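You operate a simulated robot arm through the tools that you are given. There is no shell and no other tool. Be economical: measure what you need, move in short steps, check, and stop when the job is done.

The job below is to be done with a simulated robot arm. You get a single attempt, and the scene is never put back.

Task
Move the purple network cord to socket two, then send the test signal to the monitor.
Fine: leave the air route alone.

Only the result counts: the job must be done as asked and must still hold three seconds after the hand-in. Knocking over, shifting, dropping, spilling or breaking anything else fails it.

Robot
A 7-joint arm with a two-finger gripper, on a carriage that runs on a rail from [17, 1190] to [-17, -1190] (x, y) and turns from -212 to 120 degrees about z. Base frame: it is fixed where the carriage stands at the start and does not move with it; the origin is on the floor, on the carriage's upright axis, x ahead of it, y to its left, z up. Readings come in mm, degrees, newtons and seconds.
Its first joint turns from -149.0 to 149.0 degrees. Places, roughly: black-ringed plug of the blue fibre cord [750, -1750, 750]; black-ringed plug of the orange fibre cord one [750, -1500, 750]; black-ringed plug of the orange fibre cord three [750, -1500, 750]; black-ringed plug of the orange fibre cord two [750, -1500, 750]; ejector lever one [900, -1400, 1000]; ejector lever three [900, -1600, 1000]; ejector lever two [900, -1500, 1000]; grey monitor [1200, 100, 2000]; lock key [900, -1200, 1300]; monitor key [900, -800, 1300]; network socket two [900, -500, 1400]; power switch of the lower generator [900, -1700, 1200]; power switch of the upper generator [900, -1700, 1400]; red key [900, -1100, 1300]; red lever [900, -900, 1200]; router panel [1000, -1000, 1300]. Payload 2.45 kg.
Tool frame: the origin (TCP) lies between the finger pads and is the grasp point; the fingertips stand 26 mm ahead of it; z points along the fingers, y is the line along which they close. Largest opening 96 mm; the body of the gripper starts 69 mm behind the TCP.
Orientation is told as [roll, pitch, yaw] about the base's x, y, z axes, in that order, counted from this pose: with the fingers straight down and closing along the base's y, the tool's x points along the base's -x, its y along +y and its z along -z.

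Tools
- The arm moves only by the tool drive_tool. Its argument "series" is a list of rows, each an object (a shift or turn left out is 0, a gripper value left out holds the last) with "xyz": the shift along the tool's x, y, z in mm, a list of three; "delta_rot": the turn, a rotation vector about the tool's x, y, z in rad, a list of three; "jaw": the gripper command, from -1 (shut) to 1 (fully open), values between in proportion. In form: [{"xyz": [tx, ty, tz], "delta_rot": [wx, wy, wz], "jaw": jaw}, ...]. A call has 1 to 10 rows; each row shifts and turns the commanded pose from where the row before left it, along the tool's axes as they then stand. Each row takes 0.2 s and may step no farther than 50 mm and 8.6 degrees from the row before; otherwise, or with a gripper value out of range, the whole call is refused. Where a pose cannot be reached the arm comes as near as it can. A force on the tool above 40 N (or 10 N above the force at the start of the call, whichever is more), or a blocked arm, ends the call early, and 0.2 s more pass. The fingers move at their own pace and stop on an object; they squeeze with about 30 N. The grip force told is the motor's: it shows also when the fingers shut on nothing. Time passes only in rows, and 0.2 s behind the last, so rows that do not move let the fingers close. It gives the time, the measured TCP pose, the force on the tool (base axes), the opening and the grip force at its end, in the units of the frame above (readings bear some noise), with the torque about the TCP (base axes, N m) and any sound that the robot's microphone picked up, and new pictures: "views" is both (left out), scene, wrist or none.
- Cameras (640 x 400 px; columns grow to the right, rows downward): "scene" is now at [21.3, 102.8, 1404.9]; the picture's right is [-0.70, -0.71, 0.00], its down [-0.10, 0.10, -0.99] and it looks along [0.71, -0.69, -0.14] (base axes); focal length 275 px, centre (320, 200). "wrist" rides on the gripper at [82, 3, -98] in the tool frame; the picture's right is [-0.04, 1.00, 0.00], its down [-0.73, -0.03, -0.68] and it looks along [-0.68, -0.03, 0.73] (tool axes); focal length 256 px, centre (320, 200). There is no depth. A picture from a camera that has moved, and an enlarged one, comes with that camera's place and axes in the base frame and with its lens.
- move_column(by): slides the trunk up (or, below 0, down) by that many mm; the arm and the scene camera ride with it, the base frame stays. It gives what a move gives, with no picture.
- roll_base(legs): drives the robot by 1 to 6 legs, each [ahead, left, turn to the left] in mm, mm and degrees, along the robot's own axes; the way and the turn of a leg run together, so that a leg with both is an arc; at most 1500 mm and 180 degrees a leg. The arm and the cameras ride along, it lands a little off, and it stops where it bumps. It keeps to its track: a leg is cut to what the track allows. It gives what a move gives, and a new picture of the scene camera.
- pan_tilt(pan, tilt): turns the head with the scene camera to pan (to the left, within 155 degrees either way) and tilt (down, from -29 to 69), counted from straight ahead of the robot. It gives what a move gives, and a new picture of the scene camera.
- zoom(camera, box): a new picture of the part [left, top, right, bottom] of that camera's present view, enlarged. The clock stands still meanwhile.
- job_done(): hands the job in; it is judged then, once.

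Go step by step. Nothing tells you exact positions but the pictures and the camera data: compare them with the known pose of the tool, close in by small moves and look again before you grip or let go. The budget is 120 turns and 260 pictures, counting those below and the enlarged ones. Unless the task says otherwise, let go and move clear before handing in, and close with one line.

The tools are called after ">>>" as a command line: name --argument value ..., lists and objects as JSON in quotes. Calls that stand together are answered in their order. drive_tool: Moves the arm, as the interface text tells. Its arguments: {"type":"object","properties":{"series":{"type":"array","items":{"type":"object","properties":{"xyz":{"type":"array","items":{"type":"number"}},"delta_rot":{"type":"array","items":{"type":"number"}},"jaw":{"type":"number"}}}},"views":{"type":"string","enum":["both","scene","wrist","none"]}},"required":["series"]} The other tools are called the same way: move_column (by) slides the trunk up or down; roll_base (legs) drives the base; pan_tilt (pan, tilt) turns the head that bears the scene camera; zoom (camera, box) takes an enlarged picture of a part of a camera's view; job_done () hands the job in.

At the start:

```text
t: 0.0
tcp_pos: [686.5, -602.9, 998.6]
tool_rot: [0.0, -0.1, 0.1]
force: [-0.3, -0.3, 0.5]
torque: [0.01, 0.02, 0.01]
width: 96.0
grasp_force: 0.1
trunk travel left (down, up): [-350.0, 360.0]
robot x, y, heading: [-0.5, -1.9, 0.5]
head pan, tilt: [-44.4, 8.1]
```

scene: 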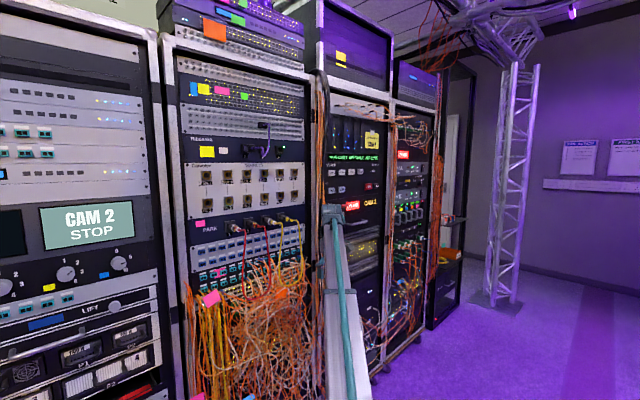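
wrist: 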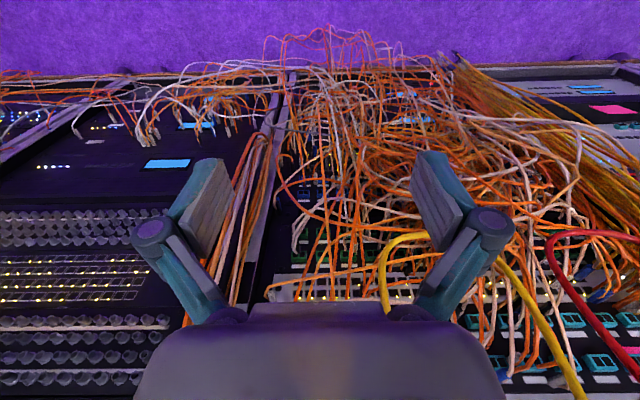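

I see the rack wall with a purple cord near the top of the second rack. I'll zoom in to read the labels.

>>> zoom --camera "scene" --box '[160, 110, 320, 210]'

>>> zoom --camera "scene" --box '[310, 90, 440, 230]'

>>> zoom --camera "scene" --box '[160, 190, 320, 290]'

```text
4.00 times, centred on (240, 160) of scene
camera zoom: at [21.3, 102.8, 1404.9], right [-0.7, -0.71, 0.0], down [-0.1, 0.1, -0.99], along [0.71, -0.69, -0.14], focal length 1099 px, centre (640, 360)
```

zoom: 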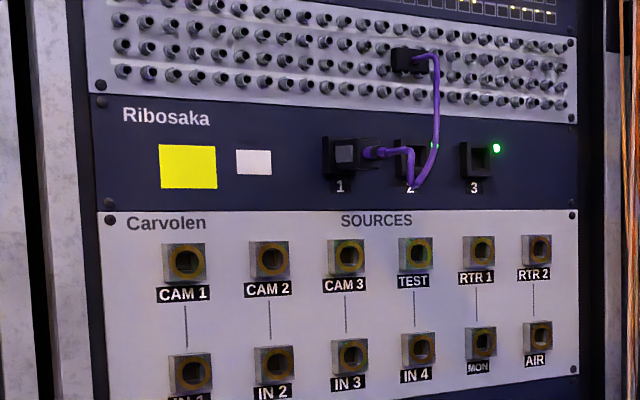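

```text
2.86 times, centred on (375, 160) of scene
camera zoom: at [21.3, 102.8, 1404.9], right [-0.7, -0.71, 0.0], down [-0.1, 0.1, -0.99], along [0.71, -0.69, -0.14], focal length 785 px, centre (163, 314)
```

zoom: 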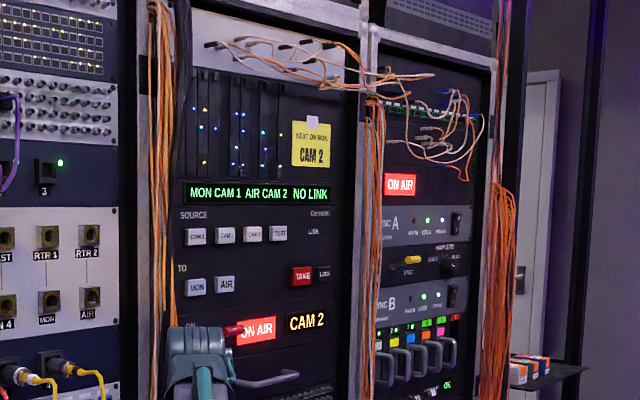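

```text
4.00 times, centred on (240, 240) of scene
camera zoom: at [21.3, 102.8, 1404.9], right [-0.7, -0.71, 0.0], down [-0.1, 0.1, -0.99], along [0.71, -0.69, -0.14], focal length 1099 px, centre (640, 40)
```

zoom: 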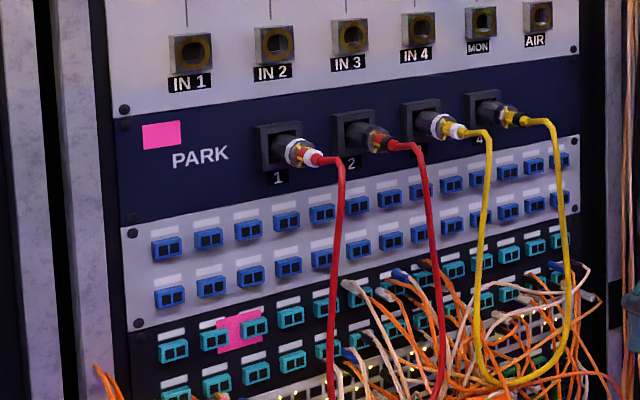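

The purple plug is in socket 1 (about [900,-390,1445]); socket 2 is about y=-460. I'll raise the trunk, turn the tool to point forward, and look.

>>> move_column --by 250

>>> drive_tool --series '[{"xyz": [20, 0, 0], "delta_rot": [0, -0.14, 0]}, {"delta_rot": [0, -0.14, 0]}, {"delta_rot": [0, -0.14, 0]}, {"delta_rot": [0, -0.14, 0]}, {"delta_rot": [0, -0.14, 0]}, {"delta_rot": [0, -0.14, 0]}, {"delta_rot": [0, -0.14, 0]}, {"delta_rot": [0, -0.14, 0]}, {"delta_rot": [0, -0.14, 0]}, {"delta_rot": [0, -0.14, 0]}]'

```text
t: 2.6
tcp_pos: [686.3, -603.6, 1249.8]
tool_rot: [0.0, 0.0, 0.1]
force: [0.6, 0.6, 0.2]
torque: [0.01, -0.02, 0.0]
width: 96.0
grasp_force: 0.0
trunk travel left (down, up): [-600.0, 110.0]
robot x, y, heading: [1.7, -1.8, 0.1]
head pan, tilt: [-44.4, 8.1]
```

```text
t: 4.8
tcp_pos: [666.5, -603.3, 1250.1]
tool_rot: [-0.2, -80.3, 0.2]
force: [0.0, 0.6, 0.4]
torque: [0.01, -0.01, 0.04]
width: 96.1
grasp_force: 0.1
trunk travel left (down, up): [-600.0, 110.0]
robot x, y, heading: [-2.8, 3.4, -0.1]
head pan, tilt: [-44.4, 8.1]
camera scene: at [21.4, 102.8, 1654.9], right [-0.7, -0.71, 0.0], down [-0.1, 0.1, -0.99], along [0.71, -0.69, -0.14], focal length 275 px, centre (320, 200)
camera wrist: at [556.1, -599.8, 1186.2], right [0.01, 1.0, 0.04], down [-0.55, -0.03, 0.84], along [0.84, -0.03, 0.55], focal length 256 px, centre (320, 200)
```

scene: 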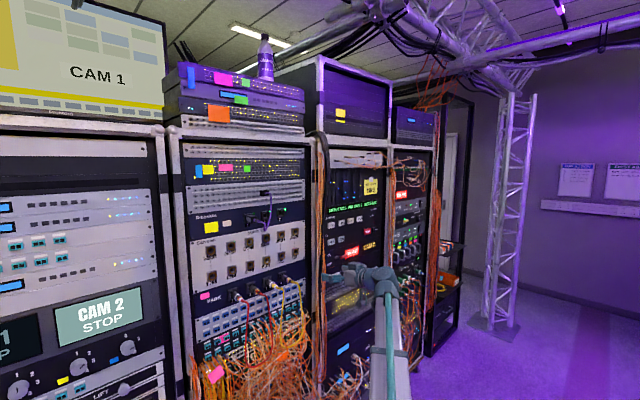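
wrist: 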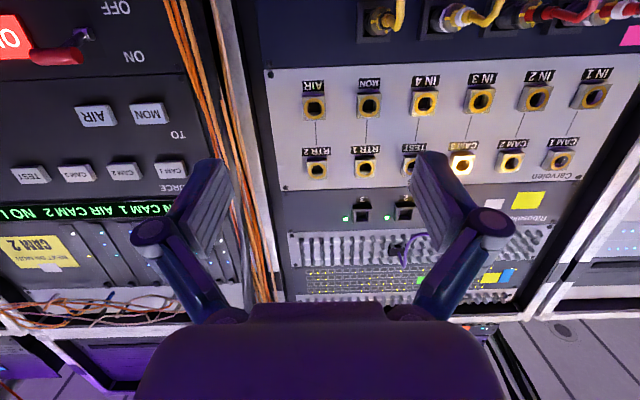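

The tool now points nearly forward with the wrist view upside down. I'll finish levelling it, move it left, then drive the base along the rail towards the sockets.

>>> drive_tool --series '[{"delta_rot": [0, -0.085, 0]}, {"delta_rot": [0, -0.084, 0]}, {"xyz": [-40, 25, 0]}, {"xyz": [-40, 25, 0]}, {"xyz": [-30, 40, 0]}, {"xyz": [-30, 40, 0]}, {"xyz": [0, 40, 0]}, {"xyz": [0, 40, 0]}]' --views "none"

>>> roll_base --legs '[[0, -180, 0]]'

>>> drive_tool --series '[{"xyz": [0, 0, 0]}]' --views "wrist"

```text
t: 6.6
tcp_pos: [669.2, -394.0, 1390.0]
tool_rot: [-7.6, -89.9, 7.5]
force: [0.3, -0.3, -0.5]
torque: [-0.01, -0.01, 0.0]
width: 96.0
grasp_force: 0.0
trunk travel left (down, up): [-600.0, 110.0]
robot x, y, heading: [3.9, -0.2, 0.1]
head pan, tilt: [-44.4, 8.1]
```

```text
t: 8.1
tcp_pos: [665.4, -578.6, 1391.4]
tool_rot: [11.6, -90.0, -12.0]
force: [-0.3, -0.7, -0.1]
torque: [-0.01, -0.01, 0.0]
width: 95.9
grasp_force: 0.0
trunk travel left (down, up): [-600.0, 110.0]
robot x, y, heading: [0.4, -179.2, -0.3]
head pan, tilt: [-44.4, 8.1]
camera scene: at [19.3, -77.1, 1654.9], right [-0.7, -0.71, 0.0], down [-0.1, 0.1, -0.99], along [0.7, -0.7, -0.14], focal length 275 px, centre (320, 200)
```

scene: 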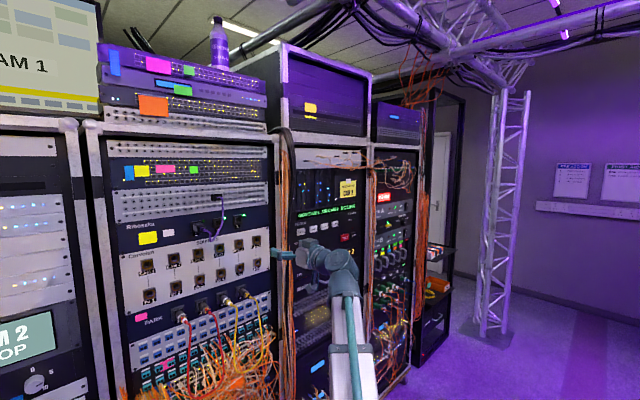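

```text
t: 8.5
tcp_pos: [665.4, -576.0, 1389.7]
tool_rot: [-3.3, -89.9, 3.0]
force: [-0.4, -0.3, 0.7]
torque: [0.04, -0.04, 0.01]
width: 96.0
grasp_force: 0.0
trunk travel left (down, up): [-600.0, 110.0]
robot x, y, heading: [-4.4, -175.8, -0.1]
head pan, tilt: [-44.4, 8.1]
camera wrist: at [566.3, -573.5, 1309.0], right [0.01, 1.0, 0.04], down [-0.68, -0.03, 0.74], along [0.74, -0.03, 0.68], focal length 256 px, centre (320, 200)
```

wrist: 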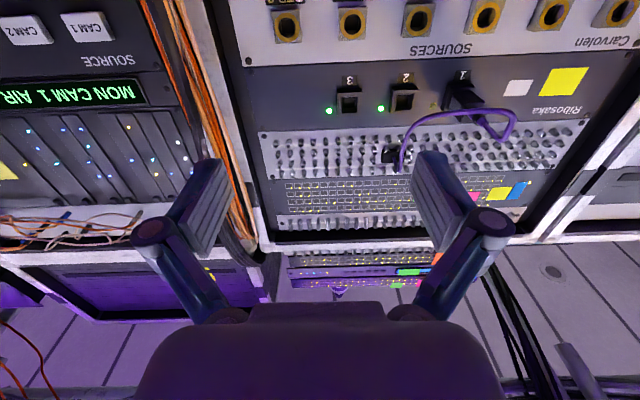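

The plug in socket 1 is at about y=-397, z≈1439. I'll move across to face it and zoom.

>>> drive_tool --series '[{"xyz": [0, 45, 0]}, {"xyz": [0, 45, 0]}, {"xyz": [0, 45, 0]}, {"xyz": [0, 40, 0]}, {"xyz": [0, 0, 0]}]' --views "none"

>>> zoom --camera "wrist" --box '[220, 40, 420, 165]'

>>> zoom --camera "scene" --box '[110, 170, 270, 270]'

```text
t: 9.7
tcp_pos: [667.3, -402.2, 1392.2]
tool_rot: [-7.5, -89.9, 7.2]
force: [0.3, 1.1, 0.8]
torque: [0.04, 0.05, 0.04]
width: 96.0
grasp_force: 0.3
trunk travel left (down, up): [-600.0, 110.0]
robot x, y, heading: [-1.5, -176.8, -0.4]
head pan, tilt: [-44.4, 8.1]
```

```text
3.20 times, centred on (320, 102) of wrist
camera zoom: at [567.3, -398.9, 1310.1], right [0.01, 1.0, 0.04], down [-0.68, -0.03, 0.73], along [0.74, -0.03, 0.68], focal length 819 px, centre (320, 512)
```

zoom: 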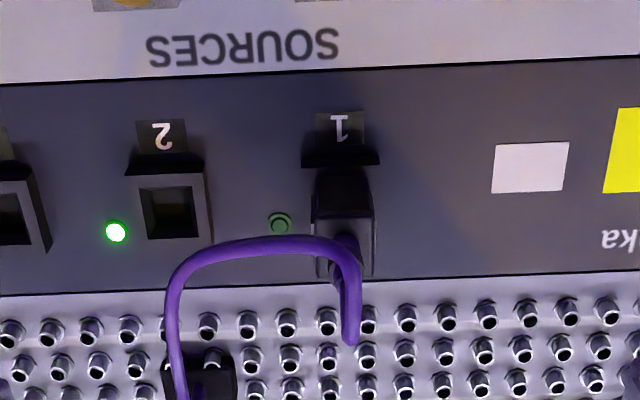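

```text
4.00 times, centred on (190, 220) of scene
camera zoom: at [19.3, -76.3, 1654.9], right [-0.7, -0.71, 0.0], down [-0.1, 0.1, -0.99], along [0.7, -0.7, -0.14], focal length 1099 px, centre (840, 120)
```

zoom: 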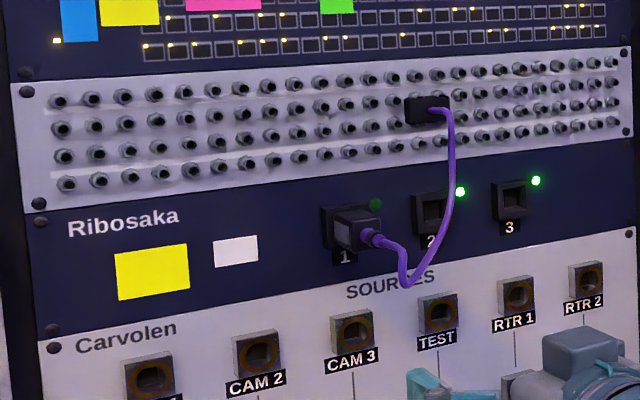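

The plug is about 22 mm wide, sticking out to x≈855, centre about [870,-397,1444]. I'll approach with the jaws at about 60 mm, stop short and look again.

>>> drive_tool --series '[{"xyz": [-50, 3, 0], "jaw": 0.25}, {"xyz": [-3, 0, 20]}, {"xyz": [0, 0, 40]}, {"xyz": [0, 0, 40]}, {"xyz": [0, 0, 0]}]'

>>> zoom --camera "wrist" --box '[220, 40, 420, 165]'

>>> zoom --camera "scene" --box '[150, 190, 270, 270]'

```text
t: 10.9
tcp_pos: [765.4, -400.5, 1444.6]
tool_rot: [-3.8, -89.8, 3.7]
force: [0.3, -0.8, 0.3]
torque: [0.0, -0.01, -0.03]
width: 60.0
grasp_force: 0.0
trunk travel left (down, up): [-600.0, 110.0]
robot x, y, heading: [-1.7, -175.6, -0.4]
head pan, tilt: [-44.4, 8.1]
camera scene: at [19.4, -76.3, 1654.9], right [-0.7, -0.71, 0.0], down [-0.1, 0.1, -0.99], along [0.7, -0.7, -0.14], focal length 275 px, centre (320, 200)
camera wrist: at [667.6, -397.5, 1361.7], right [0.01, 1.0, 0.04], down [-0.68, -0.03, 0.73], along [0.74, -0.03, 0.68], focal length 256 px, centre (320, 200)
```

scene: 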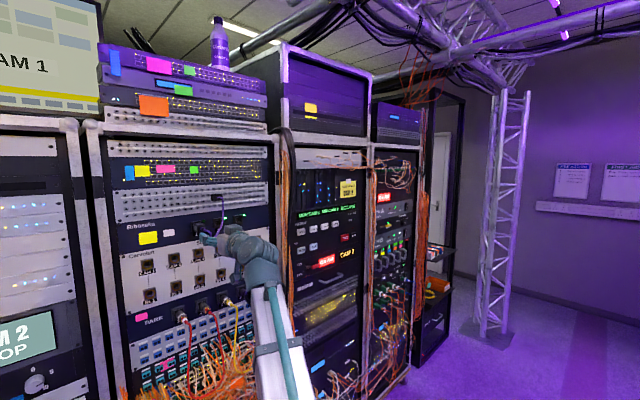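
wrist: 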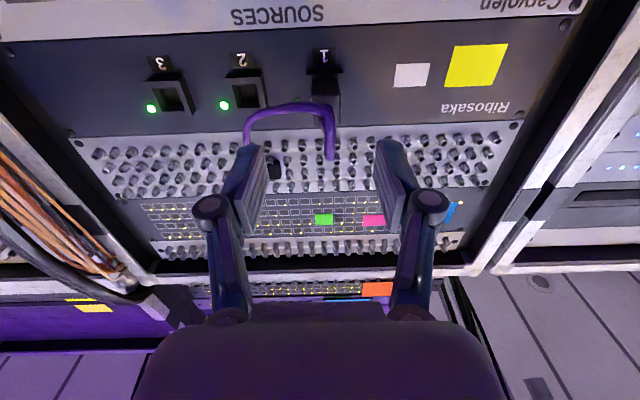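

```text
3.20 times, centred on (320, 102) of wrist
camera zoom: at [667.6, -397.5, 1361.7], right [0.01, 1.0, 0.04], down [-0.68, -0.03, 0.73], along [0.74, -0.03, 0.68], focal length 819 px, centre (320, 512)
```

zoom: 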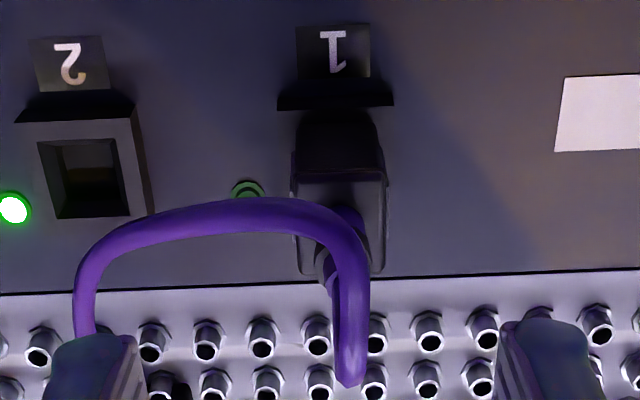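

```text
5.00 times, centred on (210, 230) of scene
camera zoom: at [19.4, -76.3, 1654.9], right [-0.7, -0.71, 0.0], down [-0.1, 0.1, -0.99], along [0.7, -0.7, -0.14], focal length 1373 px, centre (870, 50)
```

zoom: 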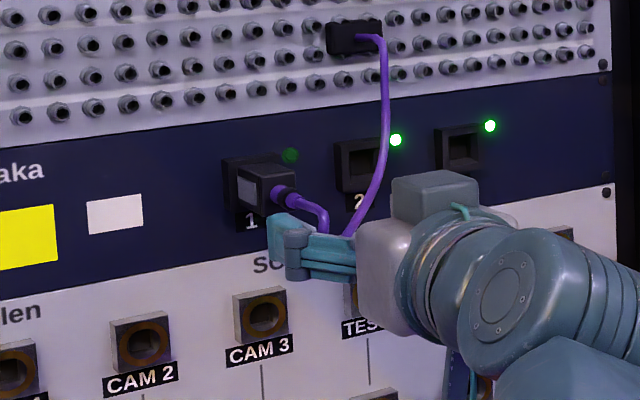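

The plug face is around x≈850, y≈-396, z≈1446. I'll advance so the fingers straddle it and look.

>>> drive_tool --series '[{"xyz": [-2, 4, 30]}, {"xyz": [0, 0, 25]}, {"xyz": [0, 0, 20]}, {"xyz": [0, 0, 0]}]'

>>> zoom --camera "wrist" --box '[220, 40, 420, 165]'

>>> zoom --camera "scene" --box '[150, 190, 270, 270]'

```text
t: 11.9
tcp_pos: [840.2, -397.0, 1444.4]
tool_rot: [-6.1, -89.9, 5.6]
force: [0.3, 0.0, 0.0]
torque: [0.0, 0.01, 0.0]
width: 60.1
grasp_force: 0.1
trunk travel left (down, up): [-600.0, 110.0]
robot x, y, heading: [-0.7, -179.5, -0.2]
head pan, tilt: [-44.4, 8.1]
camera scene: at [19.4, -76.2, 1654.9], right [-0.7, -0.71, 0.0], down [-0.1, 0.1, -0.99], along [0.7, -0.7, -0.14], focal length 275 px, centre (320, 200)
camera wrist: at [742.2, -392.8, 1363.9], right [0.01, 1.0, 0.04], down [-0.68, -0.03, 0.73], along [0.74, -0.03, 0.68], focal length 256 px, centre (320, 200)
```

scene: 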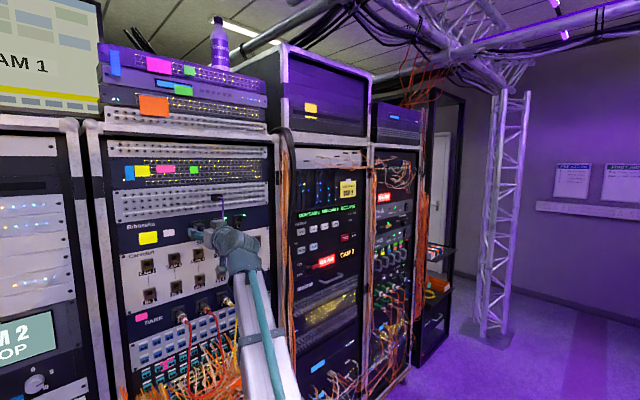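
wrist: 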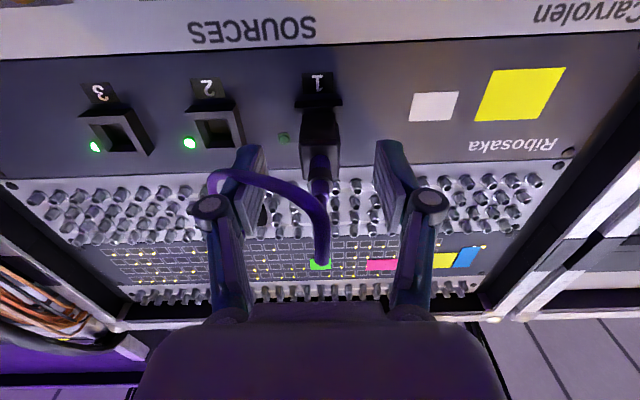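

```text
3.20 times, centred on (320, 102) of wrist
camera zoom: at [742.2, -392.8, 1363.9], right [0.01, 1.0, 0.04], down [-0.68, -0.03, 0.73], along [0.74, -0.03, 0.68], focal length 819 px, centre (320, 512)
```

zoom: 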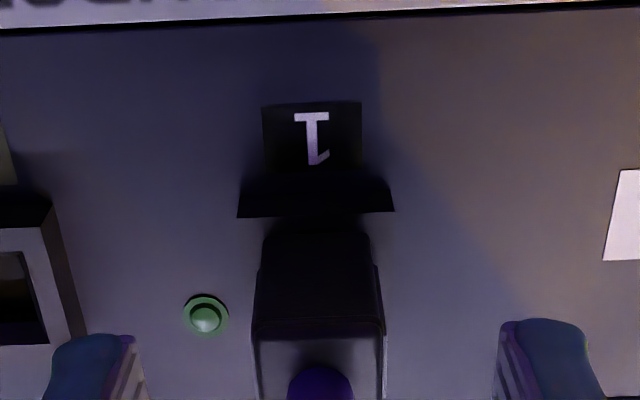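

```text
5.00 times, centred on (210, 230) of scene
camera zoom: at [19.4, -76.2, 1654.9], right [-0.7, -0.71, 0.0], down [-0.1, 0.1, -0.99], along [0.7, -0.7, -0.14], focal length 1373 px, centre (870, 50)
```

zoom: 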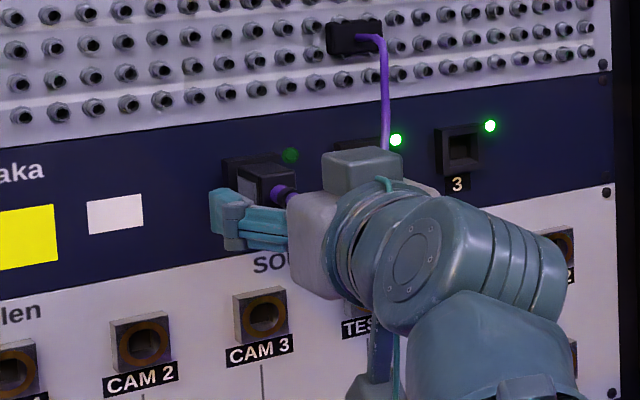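

The plug front is at x≈856, centre y≈-396, z≈1445, and the housing front is at about x≈894. I'll advance 18 mm and grip.

>>> drive_tool --series '[{"xyz": [-1, 1, 18]}, {"jaw": -1}, {}, {}, {}]'

>>> zoom --camera "scene" --box '[150, 190, 270, 270]'

```text
t: 13.1
tcp_pos: [858.1, -396.7, 1447.5]
tool_rot: [8.0, -89.9, -8.4]
force: [-0.4, -5.4, 1.3]
torque: [-0.01, -0.04, -0.15]
width: 24.0
grasp_force: 29.7
trunk travel left (down, up): [-600.0, 110.0]
robot x, y, heading: [-4.0, -180.1, 0.1]
head pan, tilt: [-44.4, 8.1]
camera scene: at [19.1, -77.2, 1655.0], right [-0.7, -0.71, 0.0], down [-0.1, 0.1, -0.99], along [0.7, -0.7, -0.14], focal length 275 px, centre (320, 200)
camera wrist: at [760.2, -392.9, 1365.4], right [0.01, 1.0, 0.04], down [-0.68, -0.03, 0.73], along [0.73, -0.03, 0.68], focal length 256 px, centre (320, 200)
```

scene: 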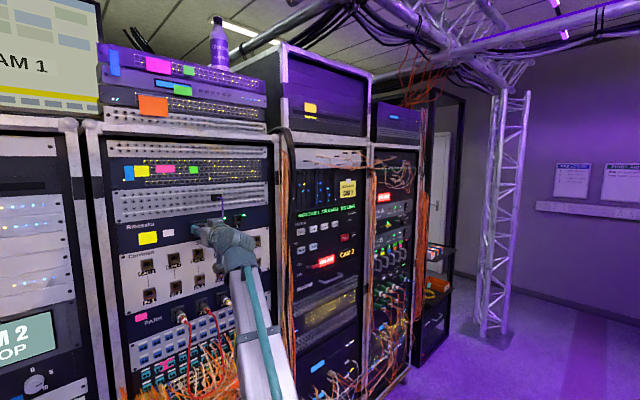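
wrist: 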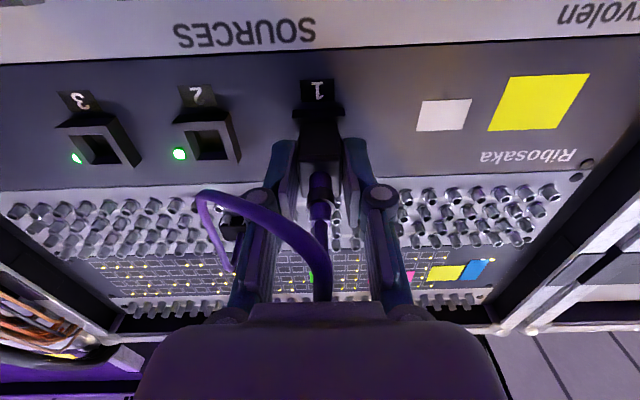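

```text
5.00 times, centred on (210, 230) of scene
camera zoom: at [19.1, -77.2, 1655.0], right [-0.7, -0.71, 0.0], down [-0.1, 0.1, -0.99], along [0.7, -0.7, -0.14], focal length 1373 px, centre (870, 50)
```

zoom: 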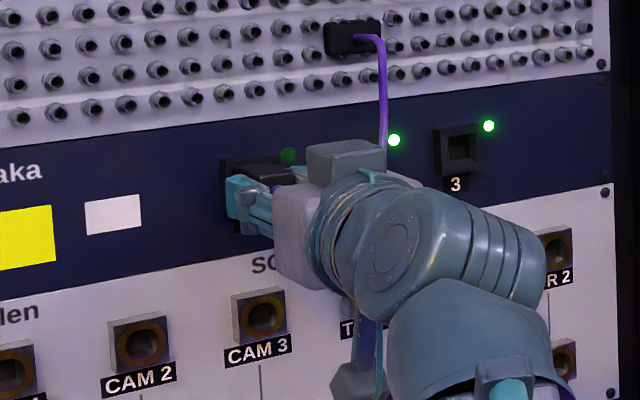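

The plug is held (24 mm). I'll pull it straight back in small steps.

>>> drive_tool --series '[{"xyz": [0, 0, -5]}, {"xyz": [0, 0, -5]}, {"xyz": [0, 0, -5]}, {"xyz": [0, 0, -5]}, {"xyz": [0, 0, -5]}, {"xyz": [0, 0, -5]}]' --views "wrist"

```text
t: 14.5
tcp_pos: [828.9, -393.8, 1445.9]
tool_rot: [-0.7, -89.9, 0.4]
force: [0.0, -0.4, -0.8]
torque: [-0.01, -0.01, -0.01]
width: 23.8
grasp_force: 30.0
trunk travel left (down, up): [-600.0, 110.0]
robot x, y, heading: [0.7, -178.5, -0.1]
head pan, tilt: [-44.4, 8.1]
camera wrist: at [730.4, -391.0, 1364.7], right [0.0, 1.0, 0.04], down [-0.68, -0.03, 0.74], along [0.74, -0.03, 0.68], focal length 256 px, centre (320, 200)
```

wrist: 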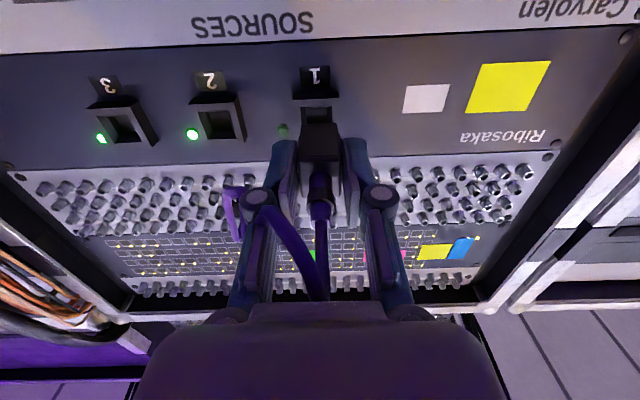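

It came out smoothly. I'll back off another 35 mm and shift 72 mm right to socket 2, then look.

>>> drive_tool --series '[{"xyz": [0, 0, -15]}, {"xyz": [0, 0, -20]}, {"xyz": [0, -37, 0]}, {"xyz": [0, -38, 0]}, {}]'

>>> zoom --camera "wrist" --box '[220, 40, 420, 165]'

>>> zoom --camera "scene" --box '[150, 190, 270, 270]'

```text
t: 15.7
tcp_pos: [792.2, -468.7, 1447.1]
tool_rot: [-7.8, -89.9, 7.5]
force: [-0.5, 0.3, 0.0]
torque: [-0.02, -0.01, 0.01]
width: 23.7
grasp_force: 29.4
trunk travel left (down, up): [-600.0, 110.0]
robot x, y, heading: [-1.3, -177.3, -0.4]
head pan, tilt: [-44.4, 8.1]
camera scene: at [19.2, -76.2, 1654.9], right [-0.7, -0.71, 0.0], down [-0.1, 0.1, -0.99], along [0.7, -0.7, -0.14], focal length 275 px, centre (320, 200)
camera wrist: at [693.8, -465.4, 1365.8], right [0.01, 1.0, 0.04], down [-0.68, -0.03, 0.73], along [0.74, -0.03, 0.68], focal length 256 px, centre (320, 200)
```

scene: 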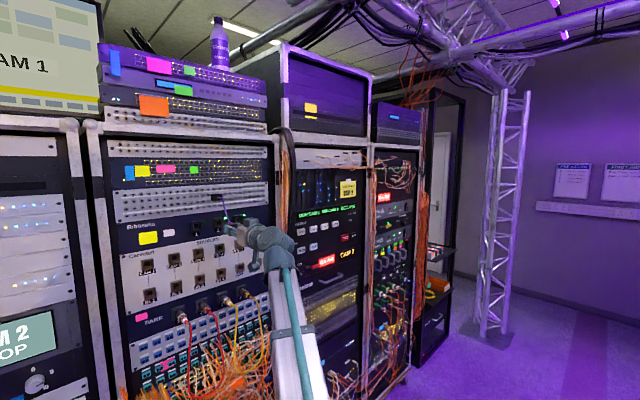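
wrist: 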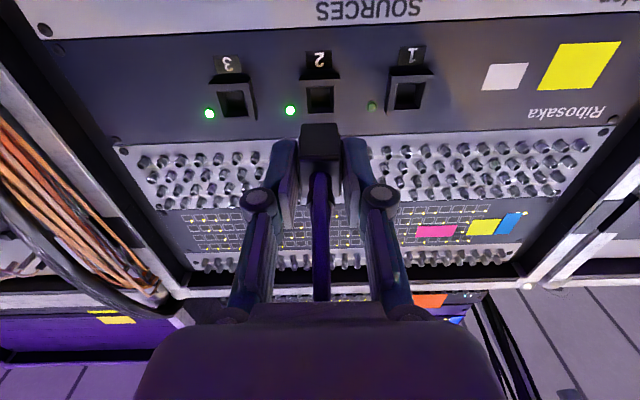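

```text
3.20 times, centred on (320, 102) of wrist
camera zoom: at [693.8, -465.4, 1365.8], right [0.01, 1.0, 0.04], down [-0.68, -0.03, 0.73], along [0.74, -0.03, 0.68], focal length 819 px, centre (320, 512)
```

zoom: 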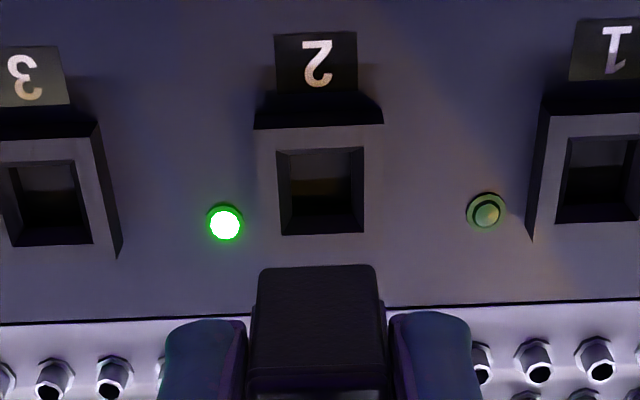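

```text
5.00 times, centred on (210, 230) of scene
camera zoom: at [19.2, -76.2, 1654.9], right [-0.7, -0.71, 0.0], down [-0.1, 0.1, -0.99], along [0.7, -0.7, -0.14], focal length 1373 px, centre (870, 50)
```

zoom: 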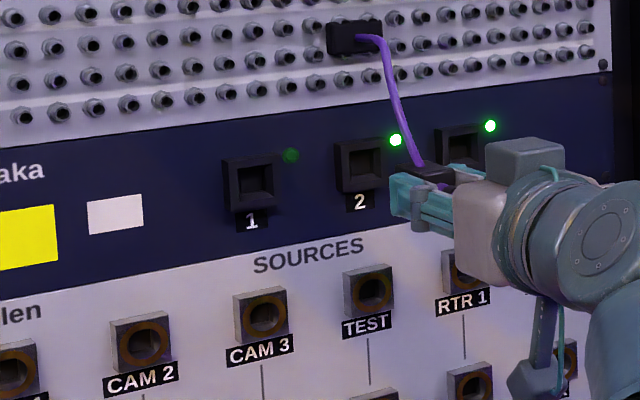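

The plug is lined up with socket 2 to about a millimetre. I'll move forward 25 mm and check the alignment.

>>> drive_tool --series '[{"xyz": [0, 0.5, 15]}, {"xyz": [0, 0, 12]}, {}]' --views "none"

>>> zoom --camera "wrist" --box '[240, 60, 400, 160]'

>>> zoom --camera "scene" --box '[180, 190, 276, 250]'

```text
t: 16.5
tcp_pos: [818.9, -468.1, 1446.5]
tool_rot: [1.3, -89.8, -1.7]
force: [-1.0, 0.0, 0.0]
torque: [0.0, 0.05, -0.01]
width: 23.8
grasp_force: 30.0
trunk travel left (down, up): [-600.0, 110.0]
robot x, y, heading: [-1.6, -180.9, -0.4]
head pan, tilt: [-44.4, 8.1]
```

```text
4.00 times, centred on (320, 110) of wrist
camera zoom: at [720.5, -464.9, 1365.3], right [0.01, 1.0, 0.04], down [-0.68, -0.03, 0.73], along [0.74, -0.03, 0.68], focal length 1024 px, centre (320, 560)
```

zoom: 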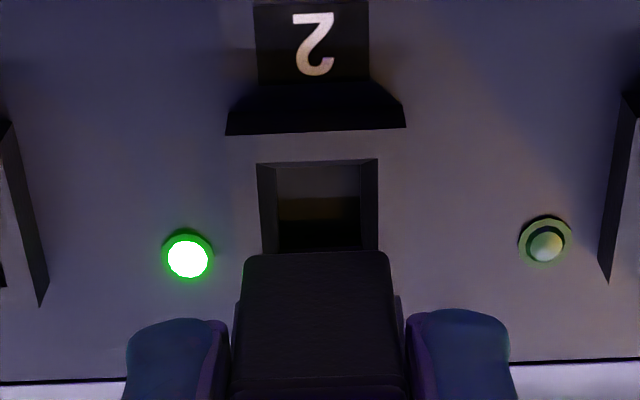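

```text
6.67 times, centred on (228, 220) of scene
camera zoom: at [19.3, -76.3, 1654.9], right [-0.7, -0.71, 0.0], down [-0.1, 0.1, -0.99], along [0.7, -0.7, -0.14], focal length 1831 px, centre (933, 67)
```

zoom: 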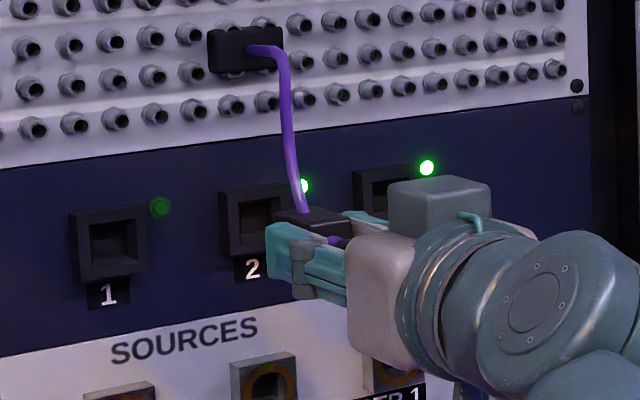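

Alignment looks good. I'll push in slowly, with the force watch on.

>>> drive_tool --series '[{"xyz": [0, 0, 6]}, {"xyz": [0, 0, 6]}, {"xyz": [0, 0, 6]}, {"xyz": [0, 0, 6]}, {"xyz": [0, 0, 5]}, {"xyz": [0, 0, 5]}, {"xyz": [0, 0, 4]}, {}]' --views "wrist"

>>> zoom --camera "scene" --box '[180, 190, 276, 250]'

>>> zoom --camera "wrist" --box '[240, 60, 400, 160]'

```text
t: 18.3
tcp_pos: [858.2, -468.2, 1447.2]
tool_rot: [-9.3, -89.9, 8.9]
force: [-1.7, 1.0, 1.4]
torque: [0.01, -0.04, -0.05]
width: 23.7
grasp_force: 30.0
trunk travel left (down, up): [-600.0, 110.0]
robot x, y, heading: [-2.3, -176.4, -0.3]
head pan, tilt: [-44.4, 8.1]
camera wrist: at [759.2, -465.1, 1365.4], right [0.01, 1.0, 0.04], down [-0.68, -0.03, 0.73], along [0.73, -0.03, 0.68], focal length 256 px, centre (320, 200)
```

wrist: 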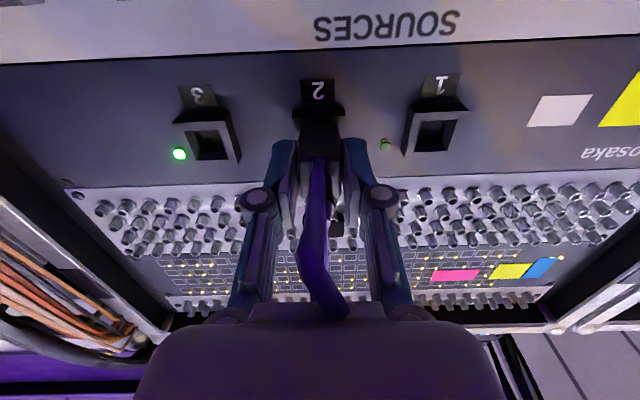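

```text
6.67 times, centred on (228, 220) of scene
camera zoom: at [18.8, -76.1, 1654.9], right [-0.7, -0.71, 0.0], down [-0.1, 0.1, -0.99], along [0.7, -0.7, -0.14], focal length 1831 px, centre (933, 67)
```

zoom: 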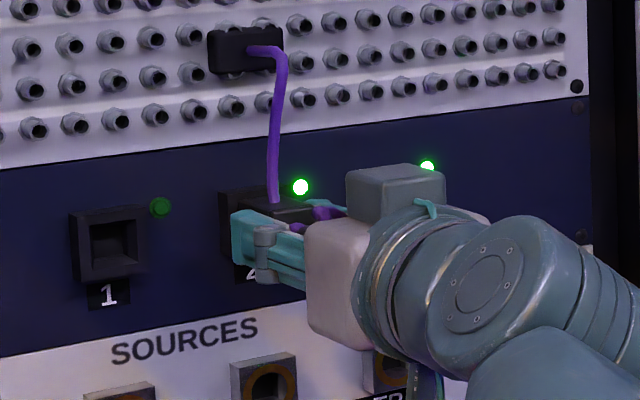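

```text
4.00 times, centred on (320, 110) of wrist
camera zoom: at [759.2, -465.1, 1365.4], right [0.01, 1.0, 0.04], down [-0.68, -0.03, 0.73], along [0.73, -0.03, 0.68], focal length 1024 px, centre (320, 560)
```

zoom: 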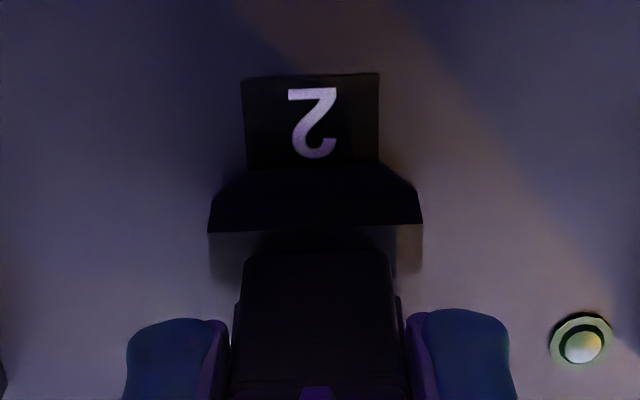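

It's back at the original depth. I'll push gently a little further until it seats.

>>> drive_tool --series '[{"xyz": [0, 0, 2]}, {"xyz": [0, 0, 2]}, {"xyz": [0, 0, 2]}]' --views "none"

>>> zoom --camera "scene" --box '[270, 170, 380, 280]'

```text
t: 19.1
tcp_pos: [860.4, -469.6, 1447.0]
tool_rot: [-27.0, -89.9, 26.8]
force: [-19.8, 3.2, -5.9]
torque: [0.0, 0.13, 0.0]
width: 23.9
grasp_force: 30.0
trunk travel left (down, up): [-600.0, 110.0]
robot x, y, heading: [1.8, -179.8, -0.2]
head pan, tilt: [-44.4, 8.1]
```

```text
3.64 times, centred on (325, 225) of scene
camera zoom: at [16.2, -75.9, 1654.8], right [-0.7, -0.71, 0.0], down [-0.1, 0.1, -0.99], along [0.7, -0.7, -0.14], focal length 999 px, centre (302, 109)
```

zoom: 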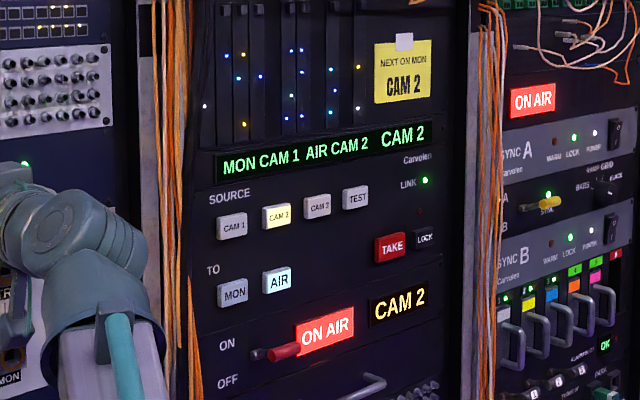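

LINK is now lit, so the plug is seated. The panel has CAM 2 and AIR selected. I'll relax the push, open and withdraw straight back.

>>> drive_tool --series '[{"xyz": [0, 0, -4]}, {"jaw": 0.25}, {}, {}, {"xyz": [0, 0, -15]}, {"xyz": [0, 0, -25]}, {"xyz": [0, 0, -40]}, {"xyz": [0, 0, -40]}, {"xyz": [0, 0, -40]}, {"xyz": [0, 0, -40]}]'

>>> zoom --camera "scene" --box '[150, 190, 270, 270]'

>>> zoom --camera "scene" --box '[270, 170, 380, 280]'

```text
t: 21.3
tcp_pos: [659.2, -468.5, 1445.0]
tool_rot: [-3.7, -89.9, 3.3]
force: [-0.1, -0.3, 0.0]
torque: [-0.01, 0.02, -0.01]
width: 60.2
grasp_force: 0.1
trunk travel left (down, up): [-600.0, 110.0]
robot x, y, heading: [-4.0, -175.9, -0.5]
head pan, tilt: [-44.4, 8.1]
camera scene: at [18.8, -76.2, 1654.9], right [-0.7, -0.71, 0.0], down [-0.1, 0.1, -0.99], along [0.7, -0.7, -0.14], focal length 275 px, centre (320, 200)
camera wrist: at [561.0, -464.5, 1364.8], right [0.0, 1.0, 0.04], down [-0.68, -0.03, 0.73], along [0.74, -0.03, 0.68], focal length 256 px, centre (320, 200)
```

scene: 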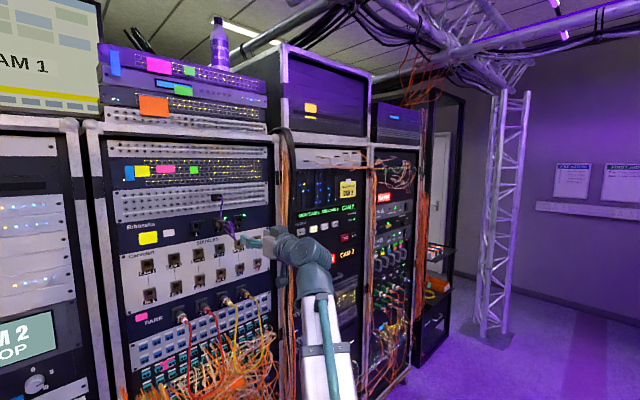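
wrist: 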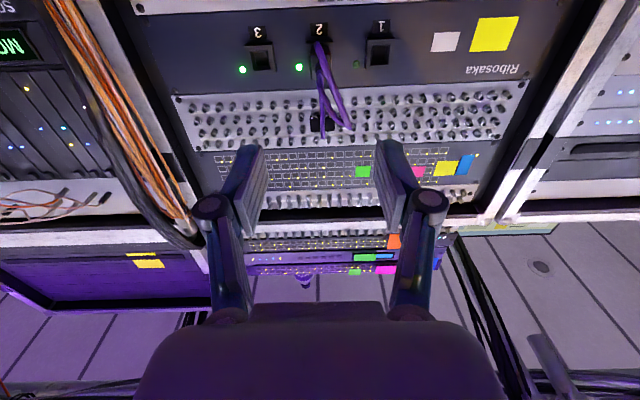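

```text
5.00 times, centred on (210, 230) of scene
camera zoom: at [18.8, -76.2, 1654.9], right [-0.7, -0.71, 0.0], down [-0.1, 0.1, -0.99], along [0.7, -0.7, -0.14], focal length 1373 px, centre (870, 50)
```

zoom: 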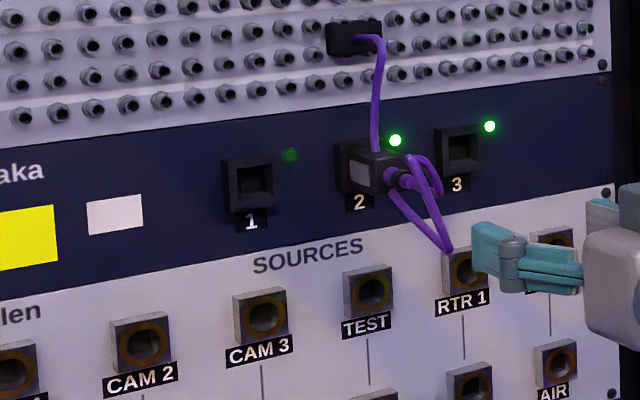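

```text
3.64 times, centred on (325, 225) of scene
camera zoom: at [18.8, -76.2, 1654.9], right [-0.7, -0.71, 0.0], down [-0.1, 0.1, -0.99], along [0.7, -0.7, -0.14], focal length 999 px, centre (302, 109)
```

zoom: 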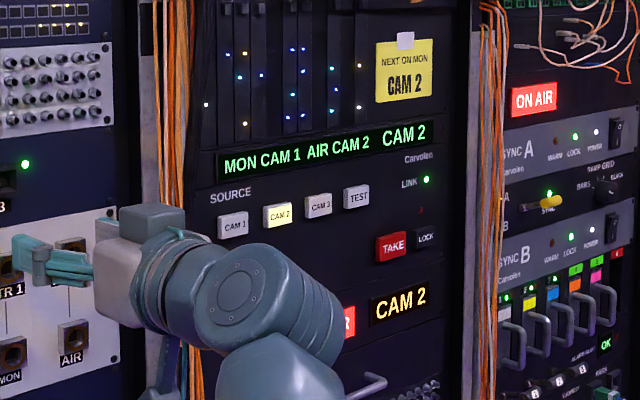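

The plug sits in socket 2 and the air route still reads CAM 2. Next I'll drive along the rail to the router panel with the jaws shut.

>>> drive_tool --series '[{"xyz": [25, 0, -20], "jaw": -1}, {"xyz": [25, 0, 0]}, {}]' --views "none"

>>> roll_base --legs '[[0, -500, 0]]'

>>> drive_tool --series '[{}]' --views "wrist"

>>> pan_tilt --pan -15 --tilt 18

```text
t: 22.1
tcp_pos: [640.0, -469.1, 1396.3]
tool_rot: [-9.2, -89.8, 9.0]
force: [0.7, 0.8, -0.9]
torque: [-0.01, 0.03, 0.01]
width: 0.0
grasp_force: 28.4
trunk travel left (down, up): [-600.0, 110.0]
robot x, y, heading: [-4.2, -177.4, -0.2]
head pan, tilt: [-44.4, 8.1]
```

```text
t: 25.0
tcp_pos: [635.8, -962.2, 1398.0]
tool_rot: [4.3, -90.0, -4.0]
force: [0.1, 0.4, 0.5]
torque: [0.0, 0.0, -0.05]
width: 0.0
grasp_force: 28.2
trunk travel left (down, up): [-600.0, 110.0]
robot x, y, heading: [-11.2, -676.5, 0.5]
head pan, tilt: [-44.4, 8.1]
camera scene: at [11.2, -575.5, 1654.9], right [-0.7, -0.72, 0.0], down [-0.1, 0.1, -0.99], along [0.71, -0.69, -0.14], focal length 275 px, centre (320, 200)
```

scene: 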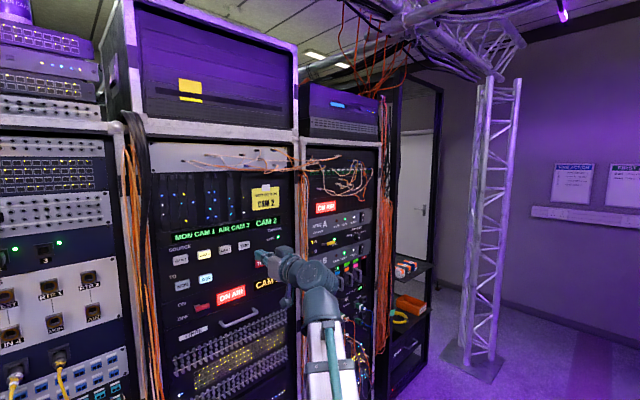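

```text
t: 25.4
tcp_pos: [635.9, -961.1, 1397.1]
tool_rot: [-3.3, -89.9, 3.5]
force: [0.2, 0.1, -0.1]
torque: [-0.02, -0.01, 0.02]
width: 0.0
grasp_force: 28.4
trunk travel left (down, up): [-600.0, 110.0]
robot x, y, heading: [-10.7, -680.7, 0.1]
head pan, tilt: [-44.4, 8.1]
camera wrist: at [537.7, -958.7, 1316.5], right [0.0, 1.0, 0.04], down [-0.68, -0.03, 0.73], along [0.74, -0.02, 0.68], focal length 256 px, centre (320, 200)
```

wrist: 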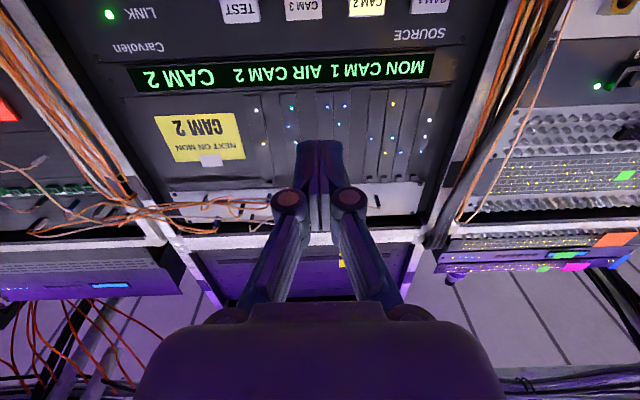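

```text
t: 26.4
tcp_pos: [636.3, -961.8, 1398.1]
tool_rot: [-3.2, -89.9, 3.4]
force: [-0.2, 0.1, 0.7]
torque: [0.02, 0.01, -0.01]
width: 0.0
grasp_force: 28.6
trunk travel left (down, up): [-600.0, 110.0]
robot x, y, heading: [-11.0, -682.8, 0.4]
head pan, tilt: [-15.0, 18.0]
camera scene: at [34.9, -534.4, 1638.8], right [-0.26, -0.97, 0.0], down [-0.3, 0.08, -0.95], along [0.92, -0.24, -0.31], focal length 275 px, centre (320, 200)
```

scene: 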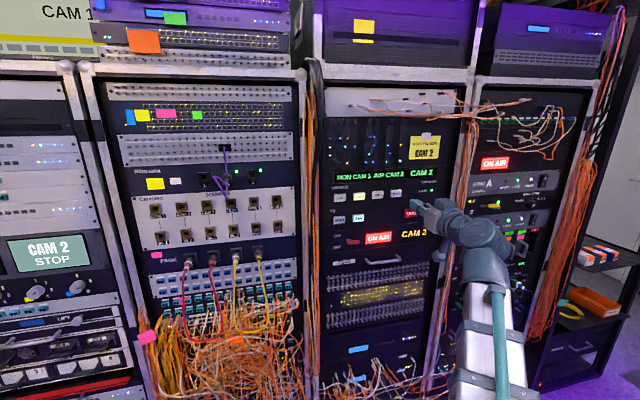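

I'll zoom the scene camera on the router panel to place the keys.

>>> zoom --camera "scene" --box '[320, 160, 448, 240]'

```text
5.00 times, centred on (384, 200) of scene
camera zoom: at [34.9, -534.4, 1638.8], right [-0.26, -0.97, 0.0], down [-0.3, 0.08, -0.95], along [0.92, -0.24, -0.31], focal length 1373 px, centre (0, 200)
```

zoom: 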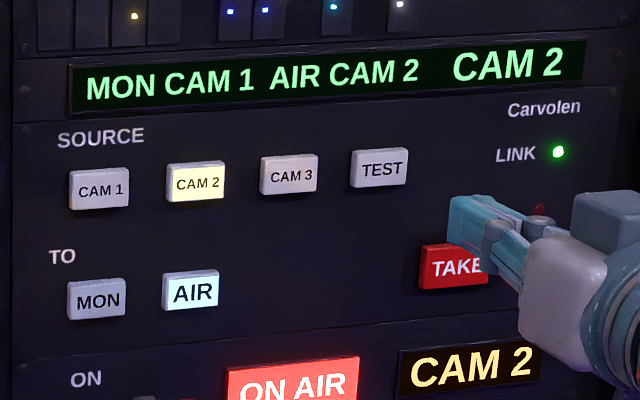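

TEST ≈ [897,-1050,1349], MON ≈ [900,-832,1267], TAKE ≈ [900,-1123,1262]. I'll shift the base another 180 mm for reach, then line up on TEST.

>>> roll_base --legs '[[0, -180, 0]]'

>>> drive_tool --series '[{"xyz": [24, 47, 0]}, {"xyz": [24, 47, 0]}, {"xyz": [0, 0, 50]}, {"xyz": [0, 0, 50]}, {"xyz": [0, 0, 50]}, {}]'

```text
t: 27.9
tcp_pos: [633.4, -1139.2, 1397.3]
tool_rot: [10.3, -89.9, -10.1]
force: [-0.3, -0.7, 1.0]
torque: [0.02, -0.01, -0.01]
width: 0.0
grasp_force: 28.5
trunk travel left (down, up): [-600.0, 110.0]
robot x, y, heading: [-11.9, -857.0, 0.3]
head pan, tilt: [-15.0, 18.0]
camera scene: at [32.3, -713.2, 1638.9], right [-0.25, -0.97, 0.0], down [-0.3, 0.08, -0.95], along [0.92, -0.24, -0.31], focal length 275 px, centre (320, 200)
```

scene: 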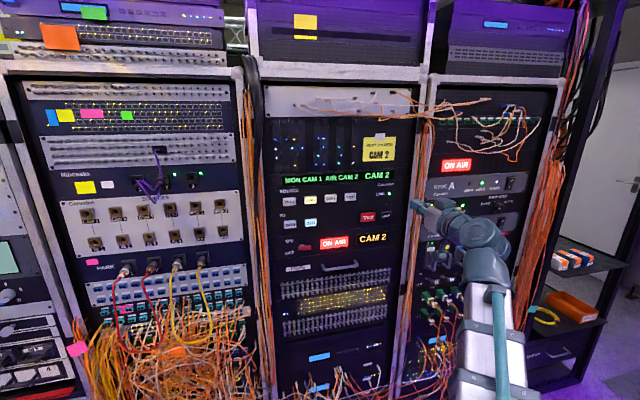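

```text
refused: row 1 steps farther than a row can; nothing moved
```

>>> drive_tool --series '[{"xyz": [16, 30, 0]}, {"xyz": [16, 30, 0]}, {"xyz": [16, 29, 0]}, {"xyz": [0, 0, 50]}, {"xyz": [0, 0, 50]}, {"xyz": [0, 0, 50]}, {}]'

>>> zoom --camera "scene" --box '[260, 160, 420, 260]'

```text
t: 29.5
tcp_pos: [786.2, -1048.3, 1349.5]
tool_rot: [-6.1, -89.9, 6.4]
force: [0.4, -0.3, 0.0]
torque: [-0.02, -0.01, 0.0]
width: 0.0
grasp_force: 28.4
trunk travel left (down, up): [-600.0, 110.0]
robot x, y, heading: [-12.8, -857.8, 0.5]
head pan, tilt: [-15.0, 18.0]
camera scene: at [32.5, -712.3, 1638.8], right [-0.25, -0.97, 0.0], down [-0.3, 0.08, -0.95], along [0.92, -0.24, -0.31], focal length 275 px, centre (320, 200)
camera wrist: at [687.5, -1045.4, 1267.9], right [0.0, 1.0, 0.04], down [-0.68, -0.03, 0.74], along [0.74, -0.02, 0.68], focal length 256 px, centre (320, 200)
```

scene: 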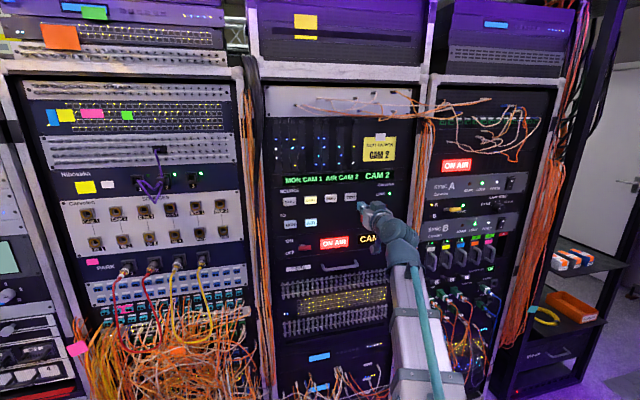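
wrist: 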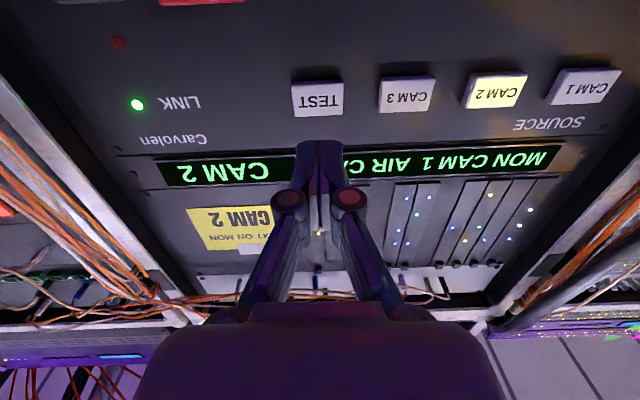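

```text
4.00 times, centred on (340, 210) of scene
camera zoom: at [32.5, -712.3, 1638.8], right [-0.25, -0.97, 0.0], down [-0.3, 0.08, -0.95], along [0.92, -0.24, -0.31], focal length 1099 px, centre (240, 160)
```

zoom: 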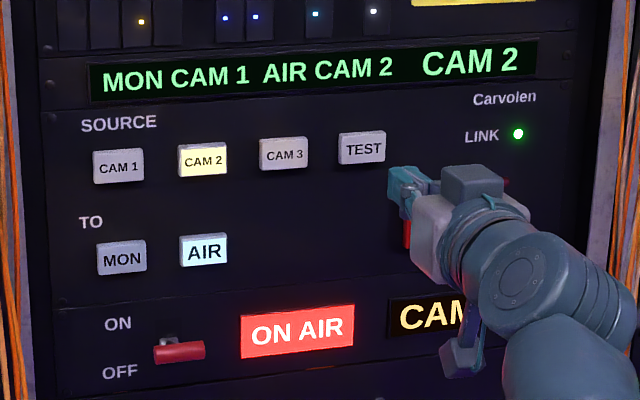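

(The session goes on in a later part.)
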